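You operate a simulated robot arm through the tools that you are given. There is no shell and no other tool.

You run a simulated robot arm. Do the job below in one go: nothing can be reset, and whatever is moved stays where it is left.

JOB
Put things in order on the top of the sorting bench. At the end: the silver steel cup stands where the grey tin (marked "Seals") stood; the yellow wax block from the top of the sorting bench stands where the white delivery sign stood; the grey tin stands where the yellow wax block stood; the white delivery sign from the top of the sorting bench stands on top of the grey tray with white grips; whatever was shut is shut again. Leave all else as you found it, and nothing knocked over.

Only the result counts: the job must be done as asked and must still hold three seconds after the hand-in. Knocking over, shifting, dropping, spilling or breaking anything else fails it. A push-on lid holds only when it is set on centred and level and pressed home; a screw cap is set on level and turned clockwise until tight.

ROBOT AND FRAMES
A 6-joint arm with a two-finger parallel gripper, fixed in place. Base frame: the origin is at the foot of the arm, x ahead of it, y to its left, z up; the work surface is at about z = 80. Lengths are in cm, angles in degrees, forces in N, time in s.
With the tool pointing down near the work surface it reaches from about 24 to 64 cm from the base axis. Its first joint turns from -66.0 to 66.0 degrees. Payload 2.7 kg.
The TCP is the grasp point between the finger pads, 2.3 cm short of the fingertips. In the tool frame z runs along the fingers and y along their closing line. Largest opening 9.4 cm; finger width 3.8, thickness 1; the body of the gripper, 5.4 by 9.6 cm, starts 3.9 cm behind the TCP.
Orientation is told as [roll, pitch, yaw] about the base's x, y, z axes, in that order, counted from this pose: with the fingers straight down and closing along the base's y, the tool's x points along the base's -x, its y along +y and its z along -z.

CONTROLS
- The arm moves only by the tool move_arm. Its argument "moves" is a list of rows, each a list of 6 numbers: the shift along the base's x, y, z in cm, then the turn, a rotation vector about the base's x, y, z in degrees. In form: [[x, y, z, rx, ry, rz], ...]. A call has 1 to 20 rows; each row is the pose to reach, as a shift and turn from the pose commanded when the call began. "hand" is the finger opening in cm, from 0 to 9.4, set as the call begins (left out, the last holds). A row lasts 0.2 s, in which the tool goes at most 5 cm and 8.6 degrees; a call with a longer step from one row to the next is refused whole, and so is a gripper value outside its range. A pose out of reach is approached as far as the arm can. The call stops where the force on the tool passes 40 N (or 10 N more than at its start, if that is more) or the arm is blocked; 0.2 s more then pass. Each finger travels about 4.5 cm/s and halts on what it meets, pressing with about 27 N; the grip force reading is that of the motor and also rises with nothing between the fingers. The clock runs only during rows and for 0.2 s after the last one: add rows that repeat a pose to give the fingers time. It gives the time, the measured TCP pose, the force on the tool (base axes), the opening and the grip force at its end, in the units of the frame above (readings bear some noise), with the torque about the TCP (base axes, N m) and any sound that the robot's microphone picked up, and new pictures: "views" is both (left out), scene, wrist or none.
- Cameras (640 x 400 px; columns grow to the right, rows downward): "scene" is fixed at [7.7, -45.02, 141.1]; the picture's right is [0.65, -0.76, 0.00], its down [-0.51, -0.44, -0.74] and it looks along [0.56, 0.49, -0.67] (base axes); focal length 249 px, centre (320, 200). "wrist" rides on the gripper at [8.7, 1.6, -7.5] in the tool frame; the picture's right is [-0.18, 0.98, 0.00], its down [-0.58, -0.11, -0.81] and it looks along [-0.79, -0.15, 0.59] (tool axes); focal length 243 px, centre (320, 200). There is no depth. A picture from a camera that has moved, and an enlarged one, comes with that camera's place and axes in the base frame and with its lens. The place of the scene camera against the robot may be out by one fixed shift of up to 2.5 cm in any direction.
- close_up(camera, box): a new picture of the part [left, top, right, bottom] of that camera's present view, enlarged. It takes no simulated time.
- sign_off(): hands the job in; it is judged then, once.

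Nothing tells you positions but the pictures and the camera data. Unless the task says otherwise, let go and move clear before handing in.

The tools are called after ">>>" as name(argument=value, ...) on one line, values as JSON. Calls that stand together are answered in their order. move_arm: Moves the arm, as the interface text tells. Its arguments: {"type":"object","properties":{"moves":{"type":"array","items":{"type":"array","items":{"type":"number"}}},"hand":{"type":"number"},"views":{"type":"string","enum":["both","scene","wrist","none"]}},"required":["moves"]} The other tools are called the same way: close_up (camera, box) takes an enlarged picture of a part of a camera's view; sign_off () hands the job in.

At the start:

```text
clock: 0.0
ee_pos: [41.52, -18.07, 110.43]
ee_rot: [0.0, -0.1, 0.0]
force: [0.1, 0.2, 0.8]
moment: [0.02, 0.04, -0.02]
grip_width: 9.39
gripper_force: 0.1
```

scene: 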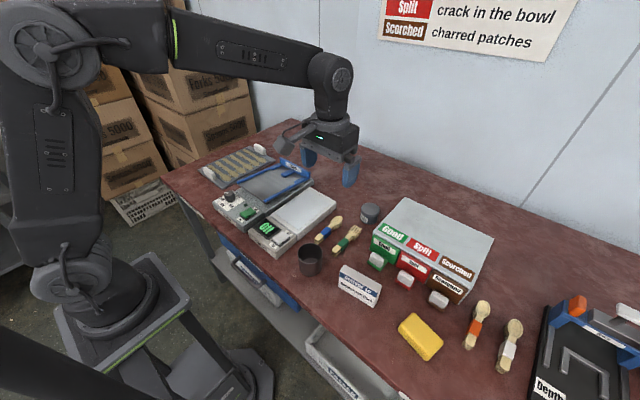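
wrist: 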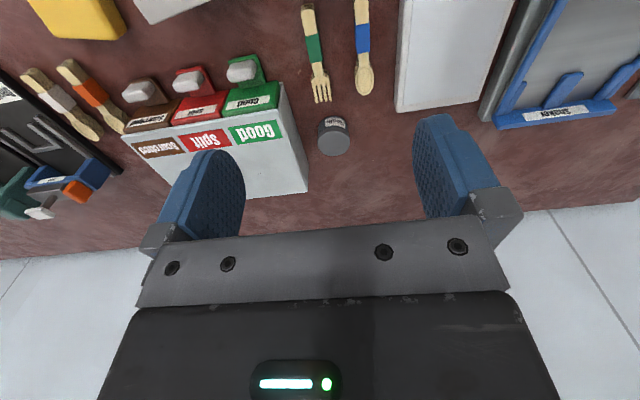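

The bench shows a shaker, a scale, spoon/fork samples, a small grey tin, a dark cup, a white sign, a yellow wax block and a sorting box. I'll take close-ups to identify everything, including the grey tray with white grips.

>>> close_up(camera="scene", box=[180, 120, 340, 220])

>>> close_up(camera="scene", box=[280, 180, 440, 280])

>>> close_up(camera="scene", box=[320, 250, 480, 350])

>>> close_up(camera="scene", box=[480, 280, 640, 400])

>>> close_up(camera="wrist", box=[240, 0, 440, 160])

```text
4.00 times, centred on (260, 170) of scene
camera zoom: at [7.7, -45.02, 141.1], right [0.65, -0.76, 0.0], down [-0.51, -0.44, -0.74], along [0.56, 0.49, -0.67], focal length 996 px, centre (560, 320)
```

zoom: 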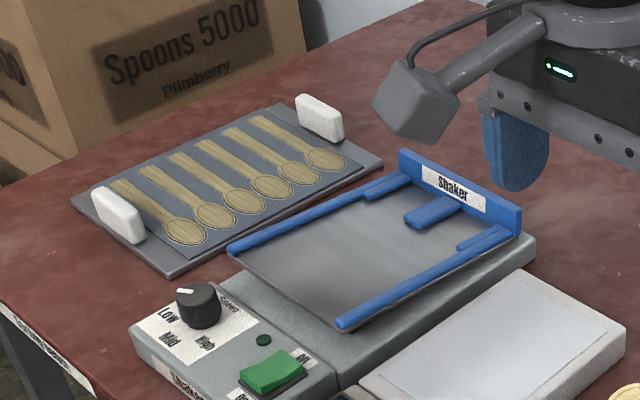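

```text
4.00 times, centred on (360, 230) of scene
camera zoom: at [7.7, -45.02, 141.1], right [0.65, -0.76, 0.0], down [-0.51, -0.44, -0.74], along [0.56, 0.49, -0.67], focal length 996 px, centre (160, 80)
```

zoom: 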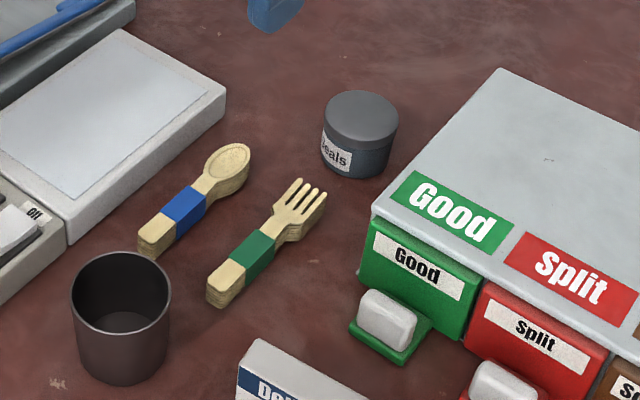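

```text
4.00 times, centred on (400, 300) of scene
camera zoom: at [7.7, -45.02, 141.1], right [0.65, -0.76, 0.0], down [-0.51, -0.44, -0.74], along [0.56, 0.49, -0.67], focal length 996 px, centre (0, -200)
```

zoom: 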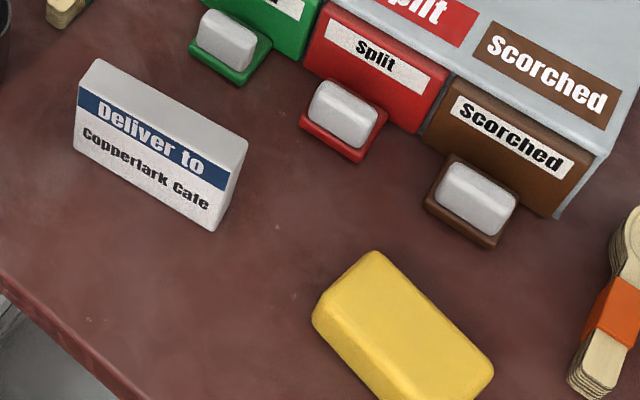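

```text
3.33 times, centred on (560, 340) of scene
camera zoom: at [7.7, -45.02, 141.1], right [0.65, -0.76, 0.0], down [-0.51, -0.44, -0.74], along [0.56, 0.49, -0.67], focal length 830 px, centre (-480, -267)
```

zoom: 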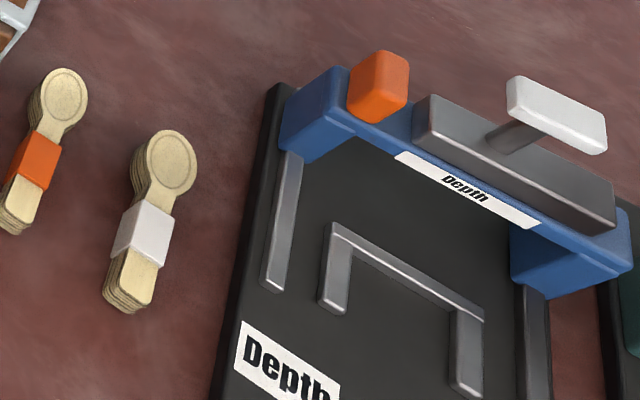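

```text
2.50 times, centred on (340, 80) of wrist
camera zoom: at [32.91, -16.61, 117.85], right [0.18, 0.98, 0.0], down [0.58, -0.11, 0.81], along [0.79, -0.15, -0.59], focal length 606 px, centre (270, 500)
```

zoom: 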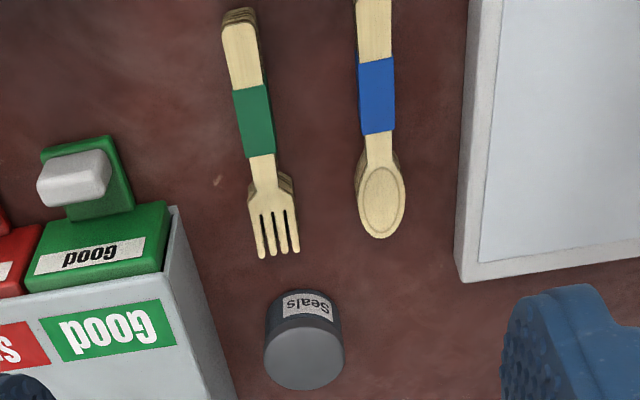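

The tray with spoons drawn/laid on it and two white grips is at the far left. The dark cup may or may not be the "silver" one, so I'll pull the arm back and up for a better view with the wrist camera.

>>> move_arm(moves=[[-4, 0, 2, 0, 0, 0], [-8, 0, 4, 0, 0, 0], [-12, 0, 6, 0, 0, 0], [-14, 0, 8, 0, 0, 0], [-14, 0, 8, 0, 0, 0]], views="both")

```text
clock: 1.2
ee_pos: [27.67, -18.38, 118.48]
ee_rot: [0.0, -0.1, 0.0]
force: [0.4, 0.5, -0.4]
moment: [0.0, -0.02, -0.02]
grip_width: 9.41
gripper_force: 0.0
camera wrist: at [18.94, -16.73, 125.86], right [0.18, 0.98, 0.0], down [0.58, -0.11, 0.81], along [0.79, -0.15, -0.59], focal length 243 px, centre (320, 200)
```

scene: 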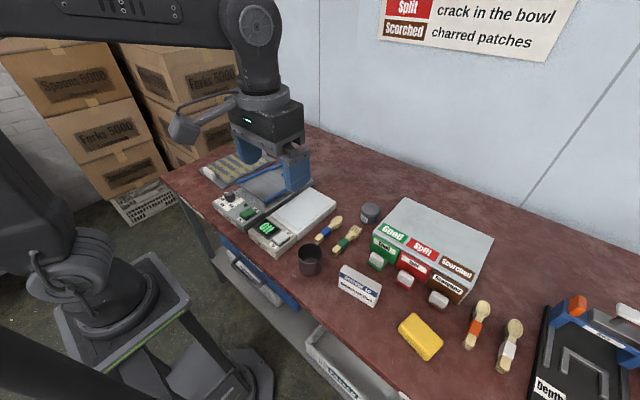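
wrist: 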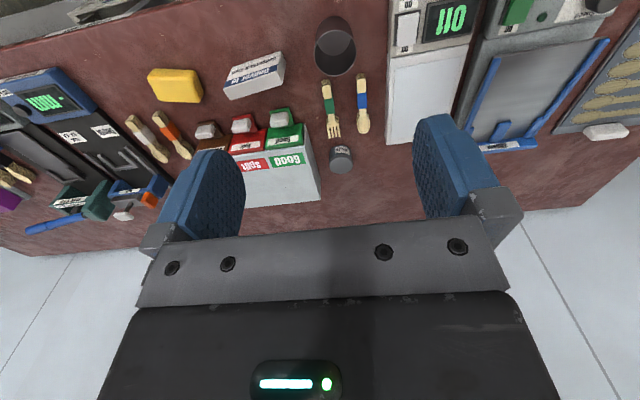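

Now most of the bench is in the wrist view. I'll enlarge several areas to look for a silver cup and other details.

>>> close_up(camera="wrist", box=[280, 0, 400, 75])

>>> close_up(camera="wrist", box=[0, 50, 200, 250])

>>> close_up(camera="wrist", box=[180, 90, 380, 215])

>>> close_up(camera="wrist", box=[440, 0, 640, 160])

>>> close_up(camera="scene", box=[290, 230, 340, 285])

```text
5.33 times, centred on (340, 38) of wrist
camera zoom: at [18.94, -16.73, 125.86], right [0.18, 0.98, 0.0], down [0.58, -0.11, 0.81], along [0.79, -0.15, -0.59], focal length 1294 px, centre (213, 1067)
```

zoom: 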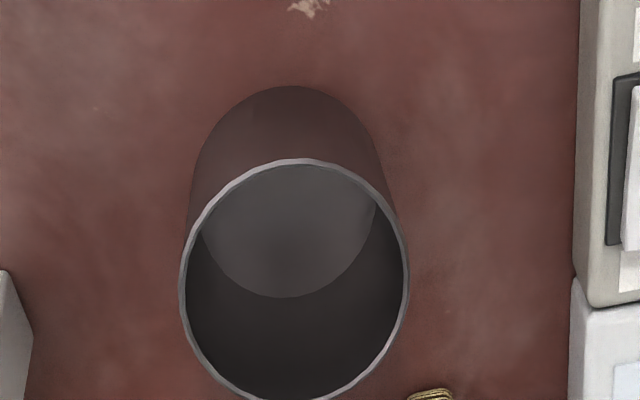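

```text
2.00 times, centred on (100, 150) of wrist
camera zoom: at [18.94, -16.73, 125.86], right [0.18, 0.98, 0.0], down [0.58, -0.11, 0.81], along [0.79, -0.15, -0.59], focal length 485 px, centre (760, 300)
```

zoom: 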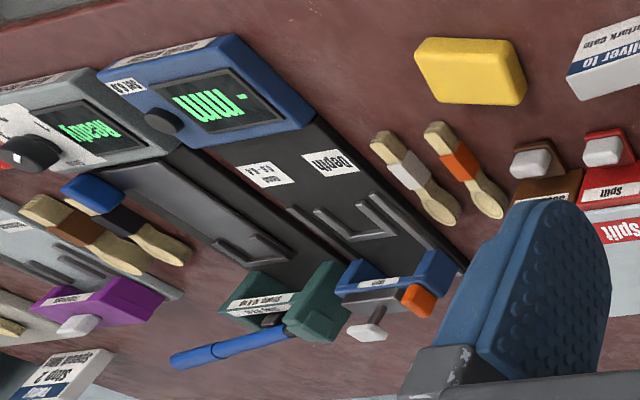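

```text
3.20 times, centred on (280, 152) of wrist
camera zoom: at [18.94, -16.73, 125.86], right [0.18, 0.98, 0.0], down [0.58, -0.11, 0.81], along [0.79, -0.15, -0.59], focal length 776 px, centre (448, 352)
```

zoom: 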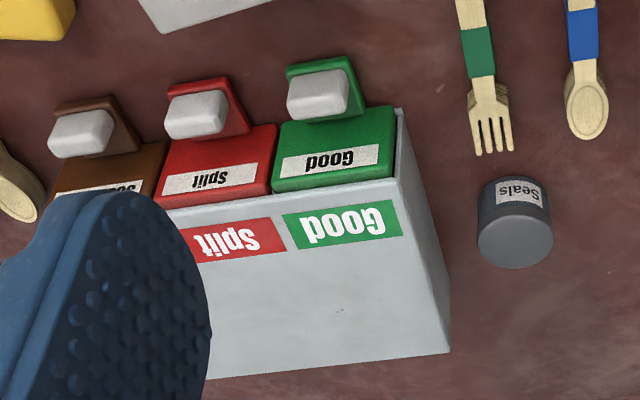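

```text
2.50 times, centred on (540, 80) of wrist
camera zoom: at [18.94, -16.73, 125.86], right [0.18, 0.98, 0.0], down [0.58, -0.11, 0.81], along [0.79, -0.15, -0.59], focal length 606 px, centre (-230, 500)
```

zoom: 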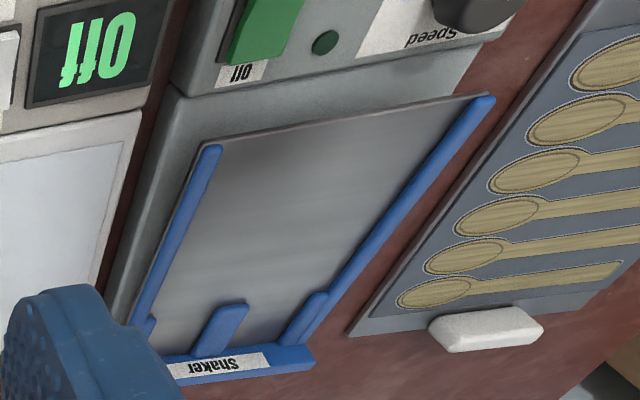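

```text
7.27 times, centred on (315, 258) of scene
camera zoom: at [7.7, -45.02, 141.1], right [0.65, -0.76, 0.0], down [-0.51, -0.44, -0.74], along [0.56, 0.49, -0.67], focal length 1810 px, centre (356, -218)
```

zoom: 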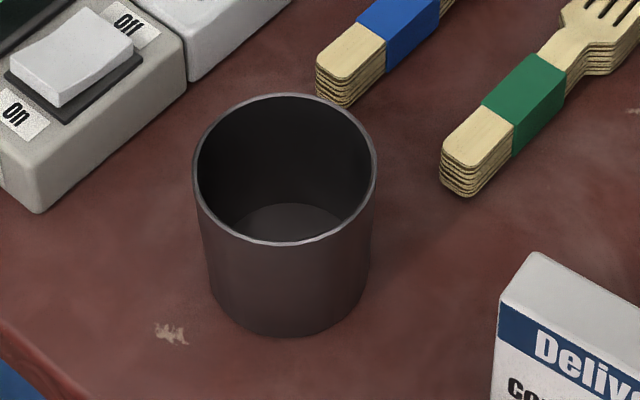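

The only cup on the bench is thin-walled bare metal with a bright rim, reflecting the red bench, so I take it as the silver steel cup. Next I'll look at the sign close up with the wrist camera, since it has to leave first to free its spot.

>>> move_arm(moves=[[1.1, -3.2, -3, 0, 0, 0], [2.2, -6.4, -6, 0, 0, 0], [3.3, -9.6, -9, 0, 0, 0], [4.4, -13, -12, 0, 0, 0], [4.4, -13, -12, 0, 0, 0]], views="both")

```text
clock: 2.4
ee_pos: [31.89, -31.38, 106.64]
ee_rot: [0.0, -0.1, 0.0]
force: [1.3, -0.7, -0.4]
moment: [0.02, 0.02, 0.02]
grip_width: 9.41
gripper_force: 0.0
camera wrist: at [23.31, -29.79, 114.04], right [0.18, 0.98, 0.0], down [0.58, -0.11, 0.81], along [0.79, -0.15, -0.59], focal length 243 px, centre (320, 200)
```

scene: 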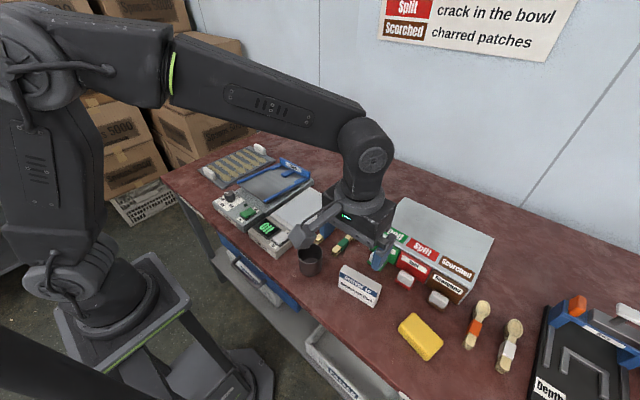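
wrist: 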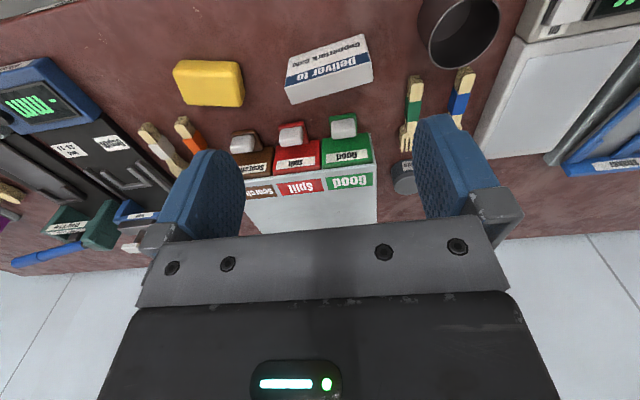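

>>> close_up(camera="wrist", box=[260, 20, 400, 120])

>>> close_up(camera="wrist", box=[150, 40, 270, 120])

>>> close_up(camera="scene", box=[330, 255, 390, 315])

>>> close_up(camera="scene", box=[180, 130, 300, 230])

```text
4.00 times, centred on (330, 70) of wrist
camera zoom: at [23.31, -29.79, 114.04], right [0.18, 0.98, 0.0], down [0.58, -0.11, 0.81], along [0.79, -0.15, -0.59], focal length 970 px, centre (280, 720)
```

zoom: 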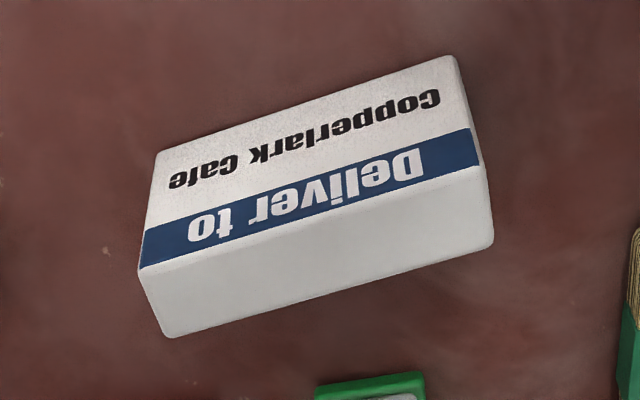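

```text
5.00 times, centred on (210, 80) of wrist
camera zoom: at [23.31, -29.79, 114.04], right [0.18, 0.98, 0.0], down [0.58, -0.11, 0.81], along [0.79, -0.15, -0.59], focal length 1213 px, centre (870, 800)
```

zoom: 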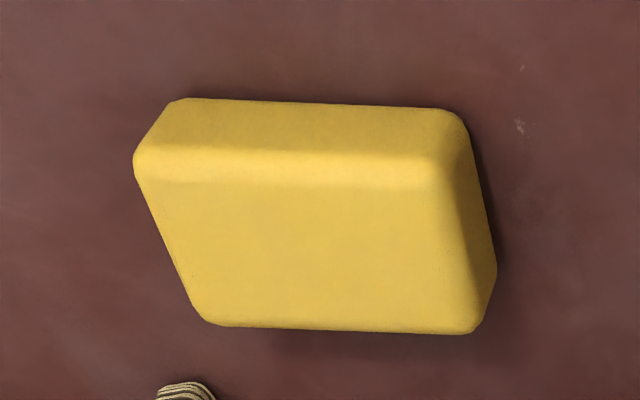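

```text
6.67 times, centred on (360, 285) of scene
camera zoom: at [7.7, -45.02, 141.1], right [0.65, -0.76, 0.0], down [-0.51, -0.44, -0.74], along [0.56, 0.49, -0.67], focal length 1659 px, centre (53, -367)
```

zoom: 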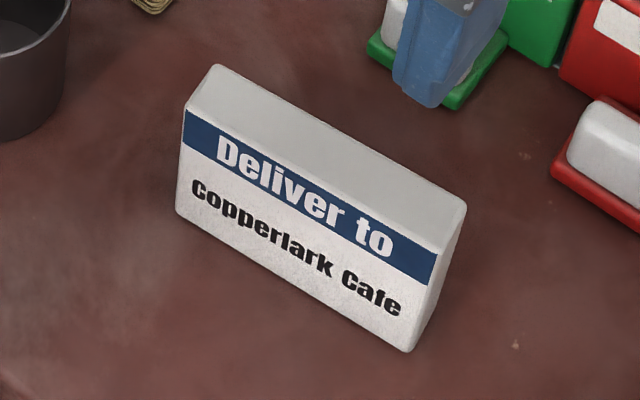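

```text
4.00 times, centred on (240, 180) of scene
camera zoom: at [7.7, -45.02, 141.1], right [0.65, -0.76, 0.0], down [-0.51, -0.44, -0.74], along [0.56, 0.49, -0.67], focal length 996 px, centre (640, 280)
```

zoom: 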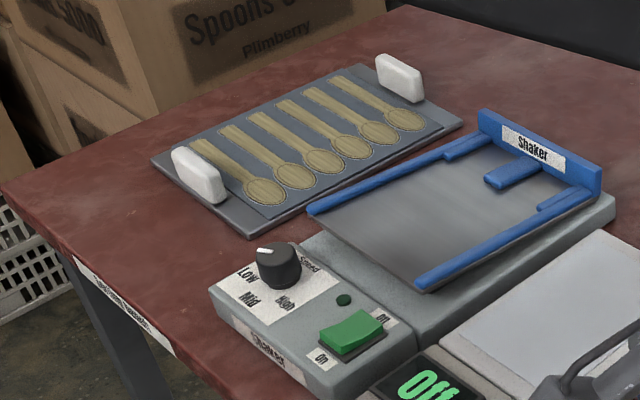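

The sign is a box about 9.8 × 2.2 × 7.3 cm centred near (37.7, -31.6), with its long side turned about 6° off the y axis. The tray is a flat plate spanning roughly x 39–66, y 31–50. I'll turn the gripper to close across the sign's thickness and hover above it.

>>> move_arm(hand=6, moves=[[0.6, 0, -0.6, 0, 0, -8.38], [1.2, 0, -1.2, 0, 0, -16.76], [1.8, 0, -1.8, 0, 0, -25.14], [2.4, 0, -2.4, 0, 0, -33.52], [3.0, 0, -3, 0, 0, -41.9], [3.6, 0, -3.6, 0, 0, -50.28], [4.2, 0, -4.2, 0, 0, -58.66], [4.8, 0, -4.8, 0, 0, -67.04], [5.4, 0, -5.4, 0, 0, -75.42], [5.8, -0.2, -6, 0, 0, -83.8], [5.8, -0.2, -6, 0, 0, -83.8]], views="both")

```text
clock: 4.8
ee_pos: [37.68, -31.46, 100.49]
ee_rot: [0.0, 0.0, -83.9]
force: [-0.6, 0.7, -0.2]
moment: [-0.02, -0.01, 0.0]
grip_width: 6.0
gripper_force: 0.1
camera wrist: at [38.39, -22.68, 107.9], right [1.0, -0.08, 0.0], down [-0.05, -0.59, 0.81], along [-0.06, -0.81, -0.59], focal length 243 px, centre (320, 200)
```

scene: 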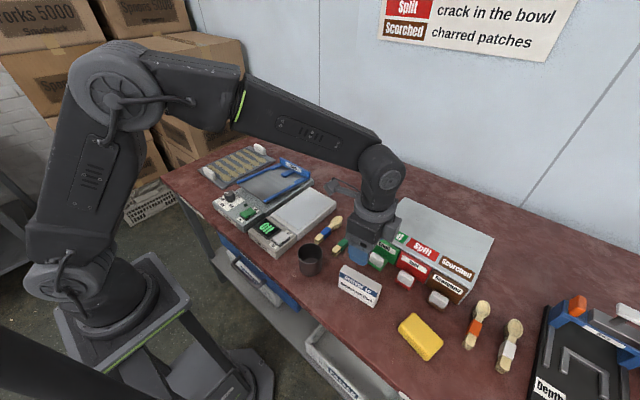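
wrist: 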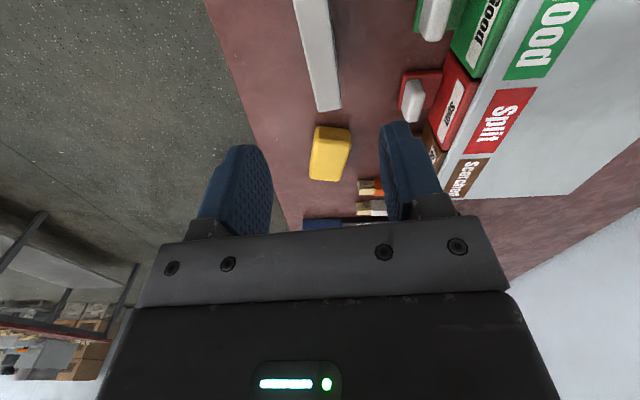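

I'll enlarge the wrist view of the sign to check the alignment before going down.

>>> close_up(camera="wrist", box=[260, 0, 420, 120])

>>> close_up(camera="wrist", box=[280, 100, 400, 220])

```text
3.33 times, centred on (340, 60) of wrist
camera zoom: at [38.39, -22.68, 107.9], right [1.0, -0.08, 0.0], down [-0.05, -0.59, 0.81], along [-0.06, -0.81, -0.59], focal length 809 px, centre (253, 667)
```

zoom: 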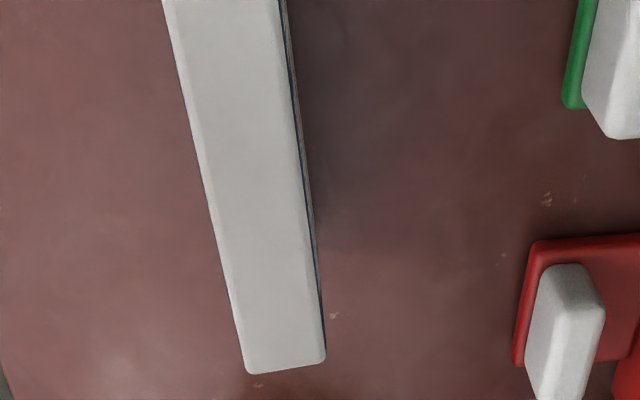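

```text
3.33 times, centred on (340, 160) of wrist
camera zoom: at [38.39, -22.68, 107.9], right [1.0, -0.08, 0.0], down [-0.05, -0.59, 0.81], along [-0.06, -0.81, -0.59], focal length 809 px, centre (253, 333)
```

zoom: 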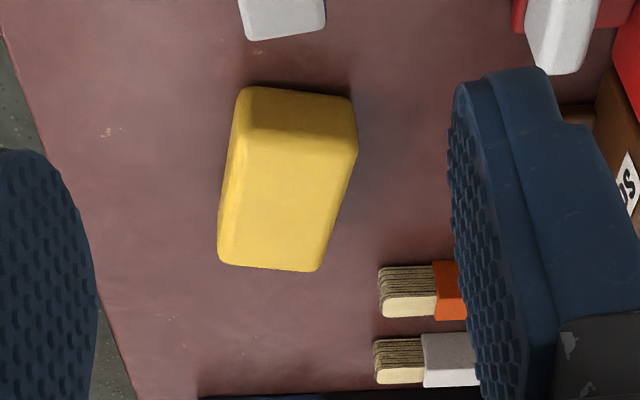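

The sign is aligned under the gripper within about a millimetre. I'll lower to grip height.

>>> move_arm(moves=[[0.07, 0, -4, 0, 0, 0], [0.07, -0.05, -8, 0, 0, 0], [0.07, -0.05, -12, 0, 0, 0], [0.07, -0.05, -14.5, 0, 0, 0], [0.07, -0.05, -15.8, 0, 0, 0], [0.07, -0.05, -15.8, 0, 0, 0]], views="both")

```text
clock: 6.2
ee_pos: [38.03, -31.59, 84.67]
ee_rot: [0.1, -0.1, -83.9]
force: [0.5, -0.1, 1.1]
moment: [0.01, 0.02, 0.0]
grip_width: 6.01
gripper_force: 0.1
camera wrist: at [38.71, -22.91, 91.95], right [1.0, -0.08, 0.0], down [-0.05, -0.59, 0.81], along [-0.06, -0.81, -0.59], focal length 243 px, centre (320, 200)
```

scene: 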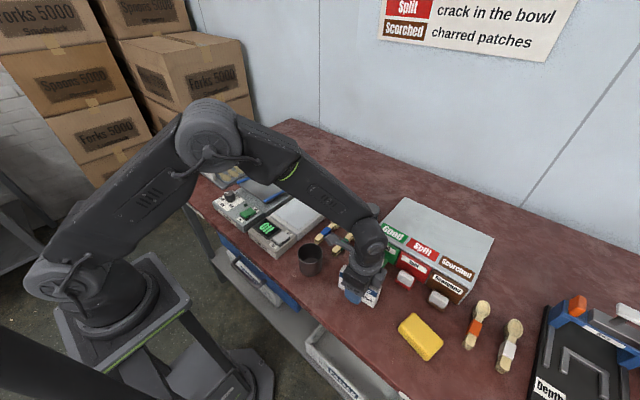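
wrist: 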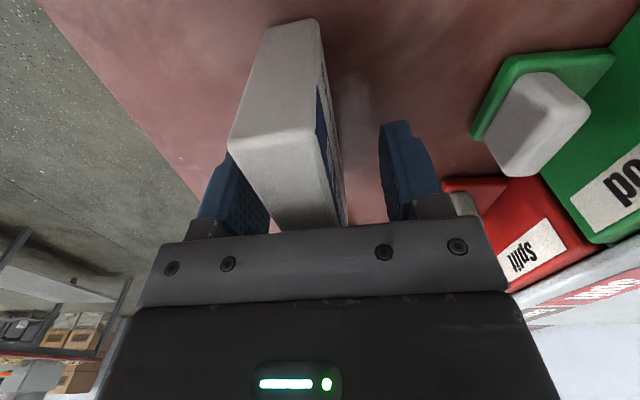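

The fingers straddle the sign; it's slightly toward the -x finger, so I'll shift 0.3 cm and close.

>>> move_arm(hand=1.5, moves=[[-0.3, 0, 0, 0, 0, 0], [-0.3, 0, 0, 0, 0, 0], [-0.3, 0, 0, 0, 0, 0], [-0.3, 0, 0, 0, 0, 0], [-0.3, 0, 0, 0, 0, 0]], views="wrist")

```text
clock: 7.4
ee_pos: [37.75, -31.55, 84.61]
ee_rot: [0.0, -0.1, -83.9]
force: [0.0, -0.3, -0.3]
moment: [-0.02, 0.0, -0.01]
grip_width: 2.34
gripper_force: 26.6
camera wrist: at [38.33, -22.83, 91.98], right [1.0, -0.08, 0.0], down [-0.05, -0.59, 0.81], along [-0.06, -0.8, -0.59], focal length 243 px, centre (320, 200)
```

wrist: 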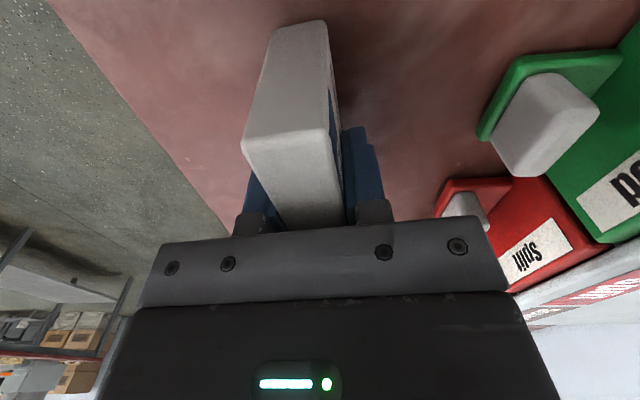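

The sign is gripped (opening 2.34 cm). I'll lift it and carry it over to hover above the tray, turning so its long side runs along the tray's length.

>>> move_arm(hand=1.5, moves=[[0, 0, 4, 0, 0, 0], [0, 0, 9, 0, 0, 0], [0, 0, 14, 0, 0, 0], [0, 0, 19, 0, 0, 0], [0.672, 4.375, 19, 0, 0, 5.09], [1.344, 8.75, 19, 0, 0, 10.18], [2.016, 13.125, 19, 0, 0, 15.27], [2.688, 17.5, 19, 0, 0, 20.36], [3.36, 21.875, 19, 0, 0, 25.45], [4.032, 26.25, 19, 0, 0, 30.54], [4.704, 30.625, 19, 0, 0, 35.63], [5.376, 35, 19, 0, 0, 40.72], [6.048, 39.375, 19, 0, 0, 45.81], [6.72, 43.75, 19, 0, 0, 50.9], [7.392, 48.125, 19, 0, 0, 55.99], [8.064, 52.5, 19, 0, 0, 61.08], [8.736, 56.875, 19, 0, 0, 66.17], [9.408, 61.25, 19, 0, 0, 71.26], [10.08, 65.625, 19, 0, 0, 76.35], [10.75, 70, 19, 0, 0, 81.4]], views="both")

```text
clock: 11.6
ee_pos: [48.38, 38.36, 103.81]
ee_rot: [0.0, -0.1, -2.3]
force: [-0.9, 0.1, -0.3]
moment: [-0.02, -0.01, -0.01]
grip_width: 2.4
gripper_force: 27.0
camera wrist: at [39.76, 40.28, 111.23], right [0.22, 0.97, 0.0], down [0.58, -0.13, 0.81], along [0.79, -0.18, -0.59], focal length 243 px, centre (320, 200)
```

scene: 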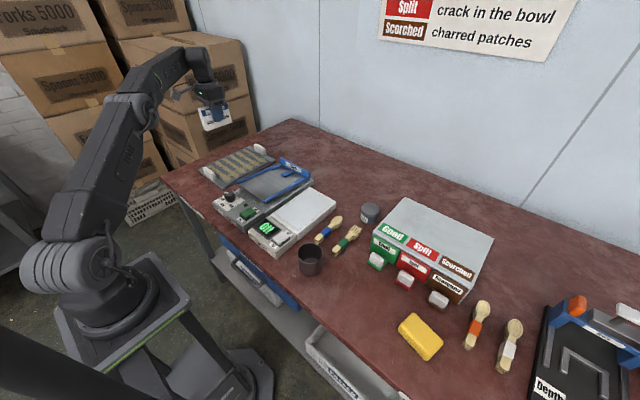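
wrist: 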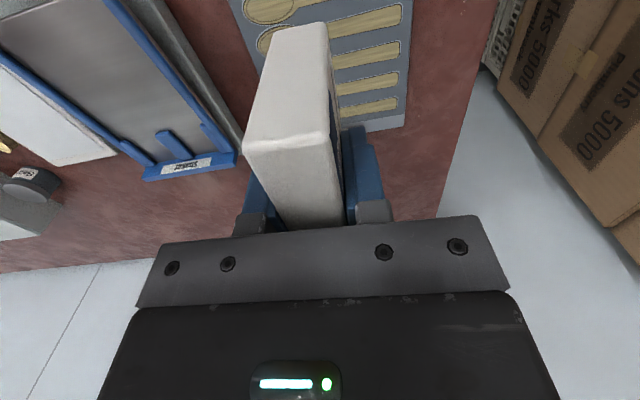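

Hovering over the tray. I'll enlarge the wrist view to pin down tray edges and the near grip before lowering.

>>> close_up(camera="wrist", box=[200, 0, 440, 150])

>>> close_up(camera="scene", box=[180, 60, 320, 210])

```text
2.67 times, centred on (320, 75) of wrist
camera zoom: at [39.76, 40.28, 111.23], right [0.22, 0.97, 0.0], down [0.58, -0.13, 0.81], along [0.79, -0.18, -0.59], focal length 647 px, centre (320, 533)
```

zoom: 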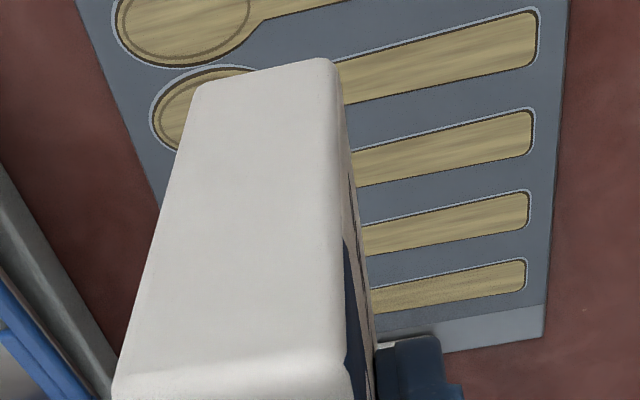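

```text
2.67 times, centred on (250, 135) of scene
camera zoom: at [7.7, -45.02, 141.1], right [0.65, -0.76, 0.0], down [-0.51, -0.44, -0.74], along [0.56, 0.49, -0.67], focal length 664 px, centre (507, 373)
```

zoom: 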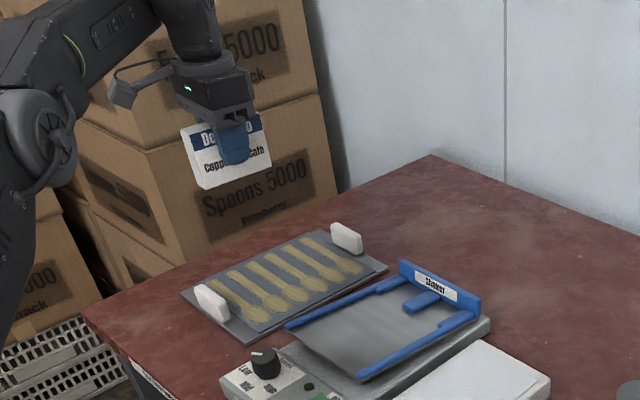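

The tray spans y≈29.4–47.7 by the wrist camera, so the sign is well centred on it and clear of the grips. I'll lower it to just above the tray.

>>> move_arm(moves=[[0, 0, -4, 0, 0, 0], [0, 0, -8, 0, 0, 0], [0, 0, -12, 0, 0, 0], [0, 0, -15, 0, 0, 0], [0, 0, -16.5, 0, 0, 0], [0, 0, -16.5, 0, 0, 0]], views="both")

```text
clock: 13.0
ee_pos: [48.35, 38.39, 87.22]
ee_rot: [0.0, -0.1, -2.4]
force: [-1.3, 0.3, -0.7]
moment: [0.01, -0.01, 0.0]
grip_width: 2.38
gripper_force: 26.9
camera wrist: at [39.74, 40.37, 94.56], right [0.22, 0.97, 0.0], down [0.57, -0.13, 0.81], along [0.79, -0.18, -0.59], focal length 243 px, centre (320, 200)
```

scene: 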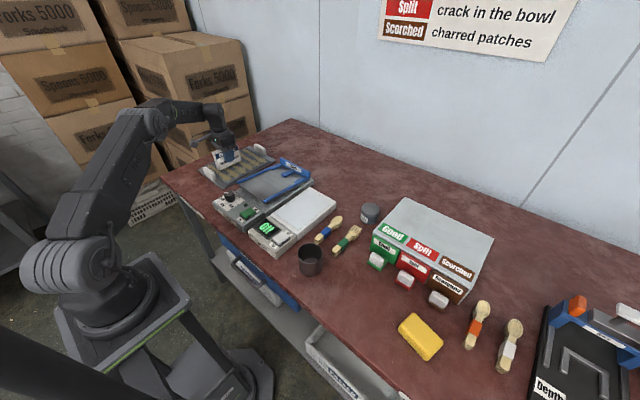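
wrist: 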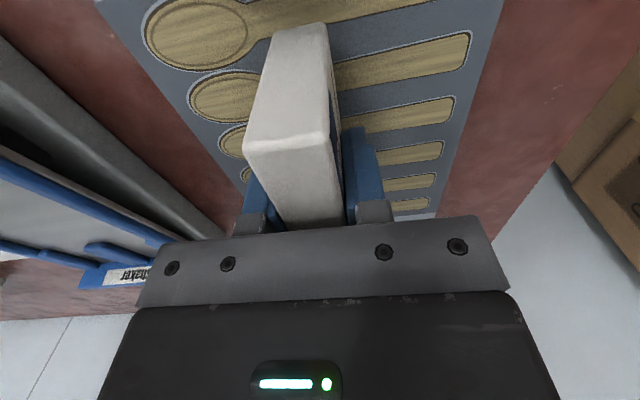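

The sign hovers about 2 cm above the bench level over the tray. I'll lower in small steps until contact shows in the force.

>>> move_arm(moves=[[0, 0, -0.4, 0, 0, 0], [0, 0, -0.8, 0, 0, 0], [0, 0, -1.1, 0, 0, 0], [0, 0, -1.1, 0, 0, 0]], views="scene")

>>> close_up(camera="scene", box=[180, 110, 300, 200])

```text
clock: 14.0
ee_pos: [48.25, 38.5, 86.04]
ee_rot: [0.1, 0.0, -2.4]
force: [-0.4, 0.1, -0.1]
moment: [-0.02, -0.01, 0.0]
grip_width: 2.38
gripper_force: 26.4
```

scene: 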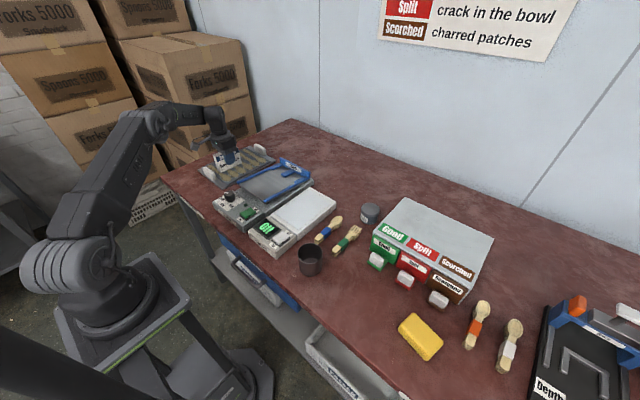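

```text
4.44 times, centred on (240, 155) of scene
camera zoom: at [7.71, -45.02, 141.1], right [0.65, -0.76, 0.0], down [-0.51, -0.44, -0.74], along [0.56, 0.49, -0.67], focal length 1106 px, centre (676, 400)
```

zoom: 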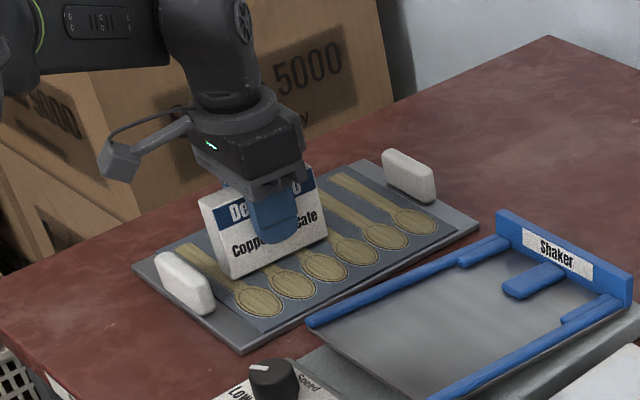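

The sign is centred between the grips and still slightly above the tray; continue down in fine steps.

>>> move_arm(moves=[[0, 0, -0.15, 0, 0, 0], [0, 0, -0.3, 0, 0, 0], [0, 0, -0.3, 0, 0, 0]], views="none")

```text
clock: 14.8
ee_pos: [48.26, 38.52, 85.75]
ee_rot: [0.1, -0.2, -2.4]
force: [-0.5, -1.4, 4.3]
moment: [-0.05, 0.19, 0.01]
grip_width: 2.37
gripper_force: 26.9
```

A small upward force appears, which looks like first contact; a bit further to seat it.

>>> move_arm(moves=[[0, 0, -0.08, 0, 0, 0], [0, 0, -0.08, 0, 0, 0]], views="none")

```text
clock: 15.4
ee_pos: [48.19, 38.64, 85.77]
ee_rot: [0.0, -0.2, -2.4]
force: [-2.5, -1.6, 11.2]
moment: [-0.13, 0.35, 0.04]
grip_width: 2.35
gripper_force: 26.9
```

Firm contact at 11 N. I'll open the fingers gently and then check that the sign stands.

>>> move_arm(hand=4.5, moves=[[0, 0, 0, 0, 0, 0], [0, 0, 0, 0, 0, 0], [0, 0, 0, 0, 0, 0], [0, 0, 0, 0, 0, 0]], views="wrist")

```text
clock: 16.4
ee_pos: [48.26, 38.63, 85.69]
ee_rot: [0.0, -0.2, -2.4]
force: [0.7, 0.3, -0.6]
moment: [0.0, 0.0, -0.01]
grip_width: 4.47
gripper_force: 0.1
camera wrist: at [39.65, 40.52, 93.04], right [0.22, 0.97, 0.0], down [0.57, -0.13, 0.81], along [0.79, -0.18, -0.59], focal length 243 px, centre (320, 200)
```

wrist: 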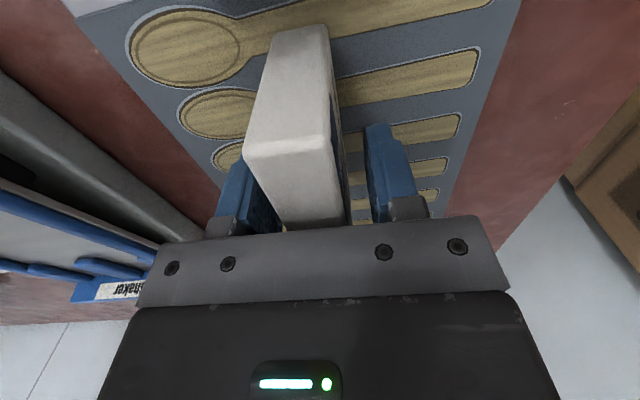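

Released cleanly and the sign stands. I'll rise straight up and travel back toward the wax block, turning to yaw ≈ -100° on the way.

>>> move_arm(moves=[[0, 0, 4, 0, 0, 0], [0, 0, 9, 0, 0, 0], [0, 0, 14, 0, 0, 0], [0, 0, 18, 0, 0, 0], [-0.65, -4.75, 18, 0, 0, -6.1], [-1.3, -9.5, 18, 0, 0, -12.2], [-1.95, -14.25, 18, 0, 0, -18.3], [-2.6, -19, 18, 0, 0, -24.4], [-3.25, -23.75, 18, 0, 0, -30.5], [-3.9, -28.5, 18, 0, 0, -36.6], [-4.55, -33.25, 18, 0, 0, -42.7], [-5.2, -38, 18, 0, 0, -48.8], [-5.85, -42.75, 18, 0, 0, -54.9], [-6.5, -47.5, 18, 0, 0, -61], [-7.15, -52.25, 18, 0, 0, -67.1], [-7.8, -57, 18, 0, 0, -73.2], [-8.45, -61.75, 18, 0, 0, -79.3], [-9.1, -66.5, 18, 0, 0, -85.4], [-9.75, -71.25, 18, 0, 0, -91.5], [-10.4, -76, 18, 0, 0, -97.6]], views="both")

```text
clock: 20.6
ee_pos: [38.07, -37.66, 103.96]
ee_rot: [0.1, -0.1, -100.2]
force: [0.6, 1.0, -0.5]
moment: [-0.02, -0.02, 0.01]
grip_width: 4.49
gripper_force: 0.0
camera wrist: at [41.28, -29.47, 111.36], right [0.94, -0.35, 0.0], down [-0.21, -0.55, 0.81], along [-0.28, -0.76, -0.59], focal length 243 px, centre (320, 200)
```

scene: 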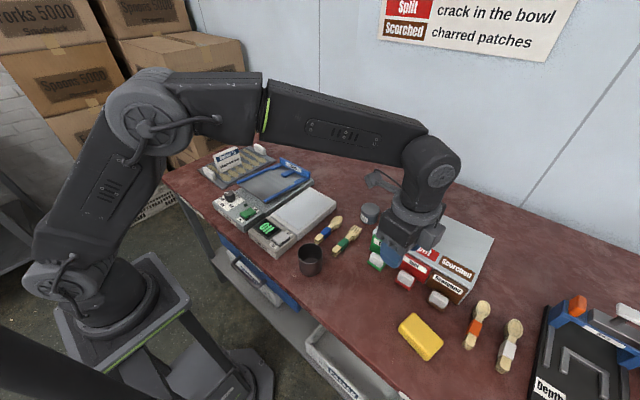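
wrist: 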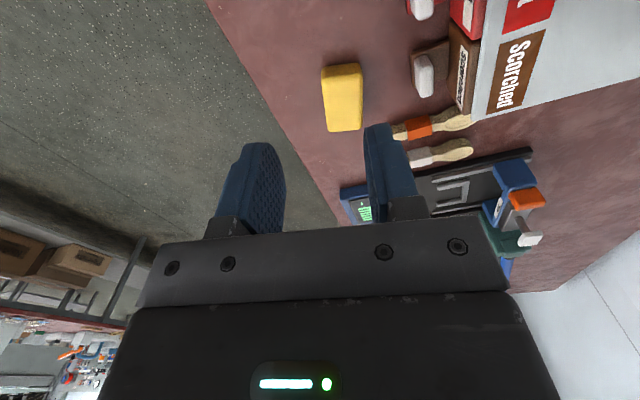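

>>> close_up(camera="wrist", box=[290, 40, 410, 140])

>>> close_up(camera="scene", box=[380, 300, 460, 370])

>>> close_up(camera="scene", box=[180, 130, 300, 210])

```text
4.00 times, centred on (350, 90) of wrist
camera zoom: at [41.28, -29.47, 111.36], right [0.94, -0.35, 0.0], down [-0.21, -0.55, 0.81], along [-0.28, -0.76, -0.59], focal length 970 px, centre (200, 640)
```

zoom: 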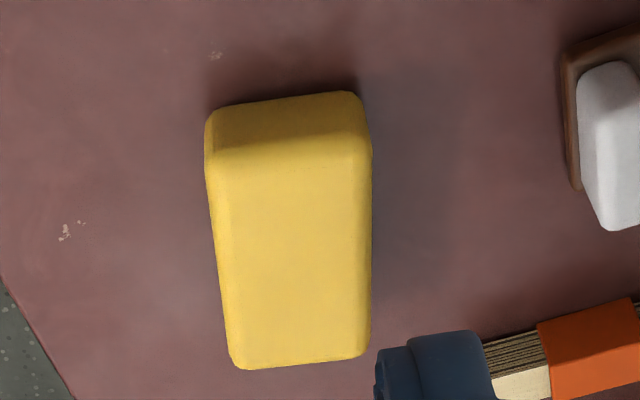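

```text
5.71 times, centred on (420, 335) of scene
camera zoom: at [7.7, -45.01, 141.1], right [0.65, -0.76, 0.0], down [-0.51, -0.44, -0.74], along [0.56, 0.49, -0.67], focal length 1422 px, centre (-251, -571)
```

zoom: 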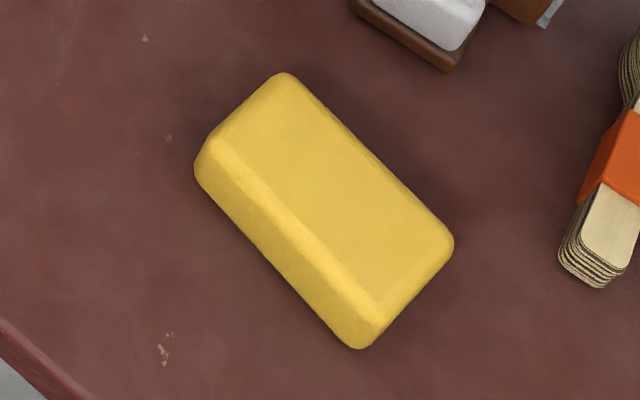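

```text
5.00 times, centred on (240, 170) of scene
camera zoom: at [7.7, -45.01, 141.1], right [0.65, -0.76, 0.0], down [-0.51, -0.44, -0.74], along [0.56, 0.49, -0.67], focal length 1244 px, centre (720, 350)
```

zoom: 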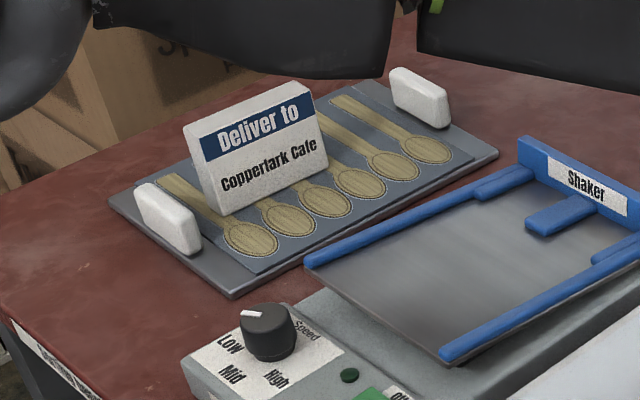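

The sign stands well on the tray. The wax block is about 8 × 5 × 3 cm centred near (37.7, -47.65). I'll move over it, open to 7.5 cm and descend partway.

>>> move_arm(hand=7.5, moves=[[-0.1, -4, -1, 0, 0, -0.5], [-0.3, -8, -2, 0, 0, -1], [-0.37, -10, -4, 0, 0, -1], [-0.37, -10, -8, 0, 0, -1], [-0.37, -10, -12, 0, 0, -1], [-0.37, -10, -14, 0, 0, -1], [-0.37, -10, -14, 0, 0, -1]], views="both")

```text
clock: 22.2
ee_pos: [37.69, -47.5, 89.71]
ee_rot: [0.1, -0.2, -101.0]
force: [-0.3, -1.1, 0.5]
moment: [0.01, -0.02, 0.01]
grip_width: 7.52
gripper_force: 0.0
camera wrist: at [40.87, -39.34, 96.98], right [0.93, -0.37, 0.0], down [-0.22, -0.55, 0.81], along [-0.3, -0.75, -0.59], focal length 243 px, centre (320, 200)
```

scene: 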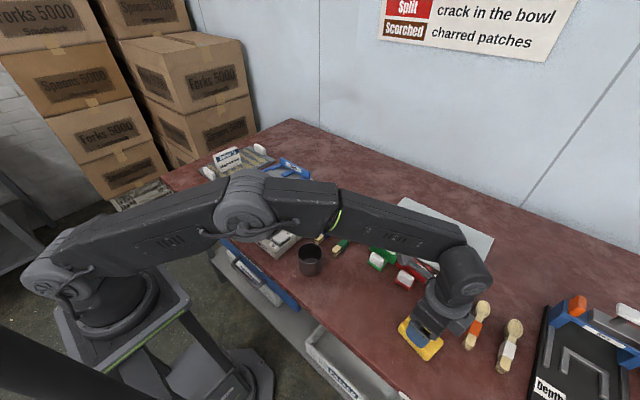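
wrist: 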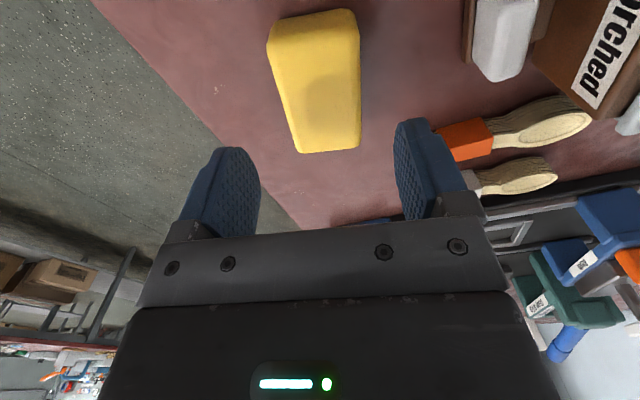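

Alignment is within about 2 mm. I'll lower to just above the bench, then close on the wax block.

>>> move_arm(moves=[[0.2, -0.15, -3.5, 0, 0, 0], [0.2, -0.25, -6, 0, 0, 0], [0.2, -0.25, -7, 0, 0, 0], [0.2, -0.25, -7, 0, 0, 0]], views="wrist")

```text
clock: 23.2
ee_pos: [37.81, -47.72, 82.83]
ee_rot: [0.0, -0.1, -101.0]
force: [-0.1, -0.8, -0.7]
moment: [0.02, 0.01, 0.0]
grip_width: 7.5
gripper_force: 0.0
camera wrist: at [41.08, -39.56, 90.09], right [0.93, -0.37, 0.0], down [-0.22, -0.55, 0.81], along [-0.3, -0.75, -0.59], focal length 243 px, centre (320, 200)
```

wrist: 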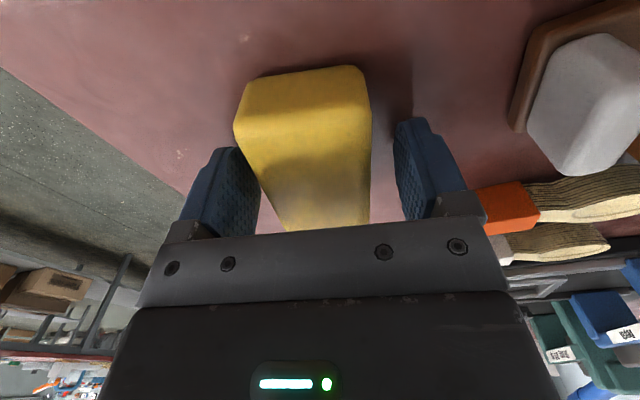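

>>> move_arm(hand=4, moves=[[0, 0, 0, 0, 0, 0], [0, 0, 0, 0, 0, 0], [0, 0, 0, 0, 0, 0], [0, 0, 0, 0, 0, 0]], views="wrist")

```text
clock: 24.2
ee_pos: [37.81, -47.67, 82.77]
ee_rot: [0.0, -0.1, -101.0]
force: [0.5, -0.4, -0.6]
moment: [0.01, 0.04, -0.01]
grip_width: 4.96
gripper_force: 26.7
camera wrist: at [41.07, -39.55, 90.09], right [0.93, -0.37, 0.0], down [-0.22, -0.55, 0.81], along [-0.3, -0.75, -0.59], focal length 243 px, centre (320, 200)
```

wrist: 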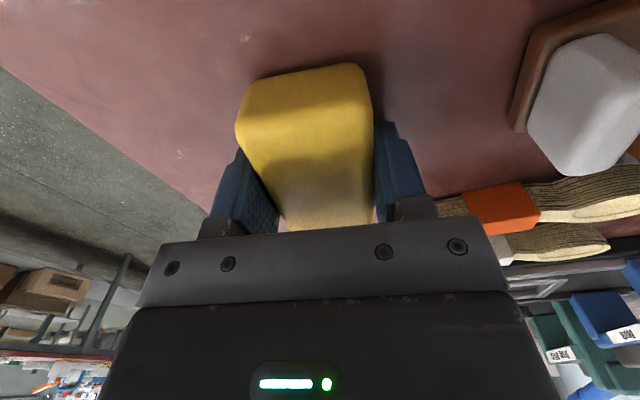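

Wax block gripped (4.96 cm). I'll lift it and move it +16.1 cm in y to the sign's former centre.

>>> move_arm(moves=[[0, 0, 3, 0, 0, 0], [0, 0, 7, 0, 0, 0], [0, 4, 7, 0, 0, 0], [0, 8, 7, 0, 0, 0], [0, 12, 7, 0, 0, 0], [0, 16.1, 7, 0, 0, 0], [0, 16.1, 4, 0, 0, 0], [0, 16.1, 1.5, 0, 0, 0], [0, 16.1, 0.5, 0, 0, 0], [0, 16.1, 0.5, 0, 0, 0]], views="both")

```text
clock: 26.4
ee_pos: [37.94, -31.51, 83.5]
ee_rot: [0.0, -0.1, -101.0]
force: [-0.2, -0.5, -0.4]
moment: [0.02, 0.01, 0.02]
grip_width: 4.95
gripper_force: 27.4
camera wrist: at [41.15, -23.38, 90.74], right [0.93, -0.37, 0.0], down [-0.22, -0.55, 0.81], along [-0.3, -0.75, -0.59], focal length 243 px, centre (320, 200)
```

scene: 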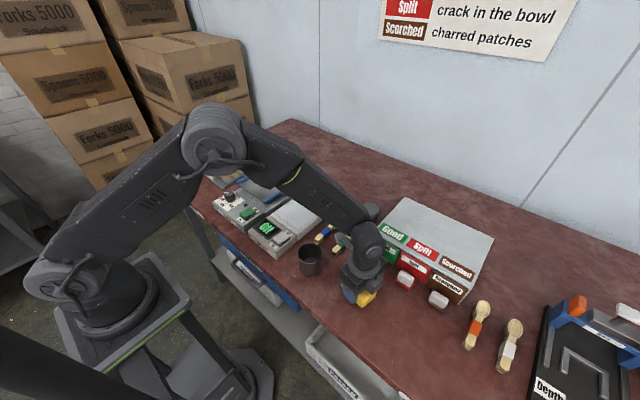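
wrist: 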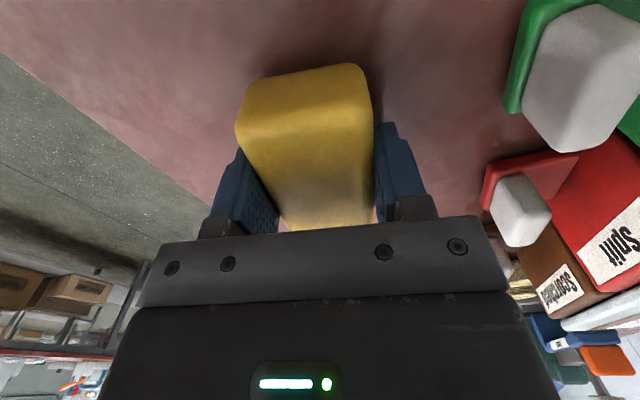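

The wax block is over the sign's old spot, 0.5 cm up. I'll set it down.

>>> move_arm(moves=[[-0.1, 0, -0.25, 0, 0, 0], [-0.1, 0, -0.48, 0, 0, 0], [-0.1, 0, -0.48, 0, 0, 0]], views="none")

```text
clock: 27.2
ee_pos: [37.54, -31.6, 82.86]
ee_rot: [0.0, 0.0, -101.0]
force: [-0.4, -0.6, -1.8]
moment: [0.03, -0.02, 0.02]
grip_width: 4.98
gripper_force: 26.9
```

At the same height as when gripped, so it is on or within a hair of the bench. Releasing now.

>>> move_arm(hand=7, moves=[[0, 0, -0.03, 0, 0, 0], [0, 0, -0.03, 0, 0, 0], [0, 0, -0.03, 0, 0, 0], [0, 0, -0.03, 0, 0, 0]], views="wrist")

```text
clock: 28.2
ee_pos: [37.68, -31.67, 82.75]
ee_rot: [0.0, -0.1, -101.1]
force: [-1.0, 0.2, 0.0]
moment: [0.01, 0.0, 0.0]
grip_width: 7.02
gripper_force: 0.0
camera wrist: at [40.91, -23.4, 90.11], right [0.93, -0.37, 0.0], down [-0.22, -0.55, 0.81], along [-0.3, -0.75, -0.59], focal length 243 px, centre (320, 200)
```

wrist: 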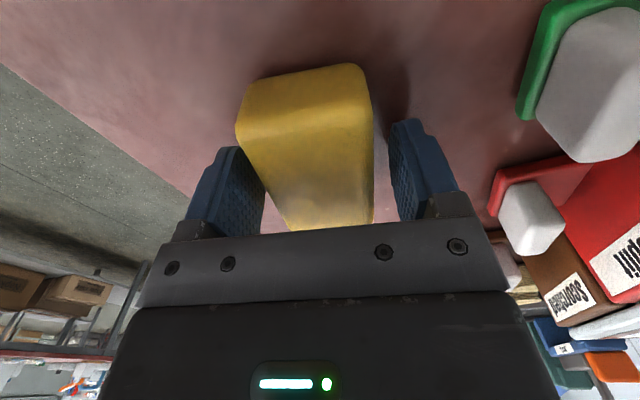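

Wax is down. I'll rise and go to a viewing pose for the tin, turning back to yaw 0.

>>> move_arm(moves=[[0, 0, 4, 0, 0, 0], [0, 0, 9, 0, 0, 0], [0, 0, 14, 0, 0, 0], [0, 0, 18, 0, 0, 0], [1.3, 1, 18, 0, 0, 8.4], [2.6, 2, 18, 0, 0, 16.8], [3.9, 3, 18, 0, 0, 25.2], [5.2, 4, 18, 0, 0, 33.6], [6.5, 5, 18, 0, 0, 42], [7.8, 6, 18, 0, 0, 50.4], [9.1, 7, 18, 0, 0, 58.8], [10.4, 8, 18, 0, 0, 67.2], [11.7, 9, 18, 0, 0, 75.6], [13, 10, 18, 0, 0, 84], [14.3, 11, 18, 0, 0, 92.4], [16, 12.2, 18, 0, 0, 101], [16, 12.2, 18, 0, 0, 101]], views="both")

```text
clock: 31.8
ee_pos: [53.71, -19.26, 100.64]
ee_rot: [0.0, -0.1, 0.1]
force: [0.9, 0.4, -0.4]
moment: [-0.04, 0.04, -0.02]
grip_width: 6.99
gripper_force: 0.2
camera wrist: at [45.04, -17.78, 108.04], right [0.18, 0.98, 0.0], down [0.58, -0.11, 0.81], along [0.79, -0.15, -0.59], focal length 243 px, centre (320, 200)
```

scene: 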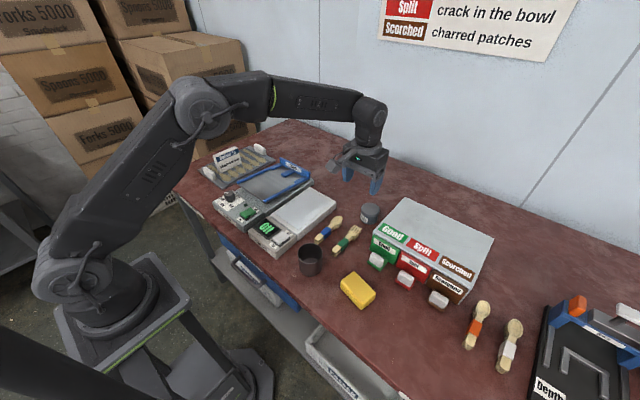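
wrist: 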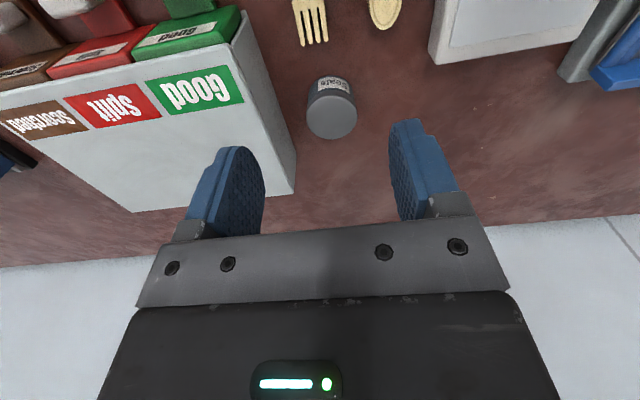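

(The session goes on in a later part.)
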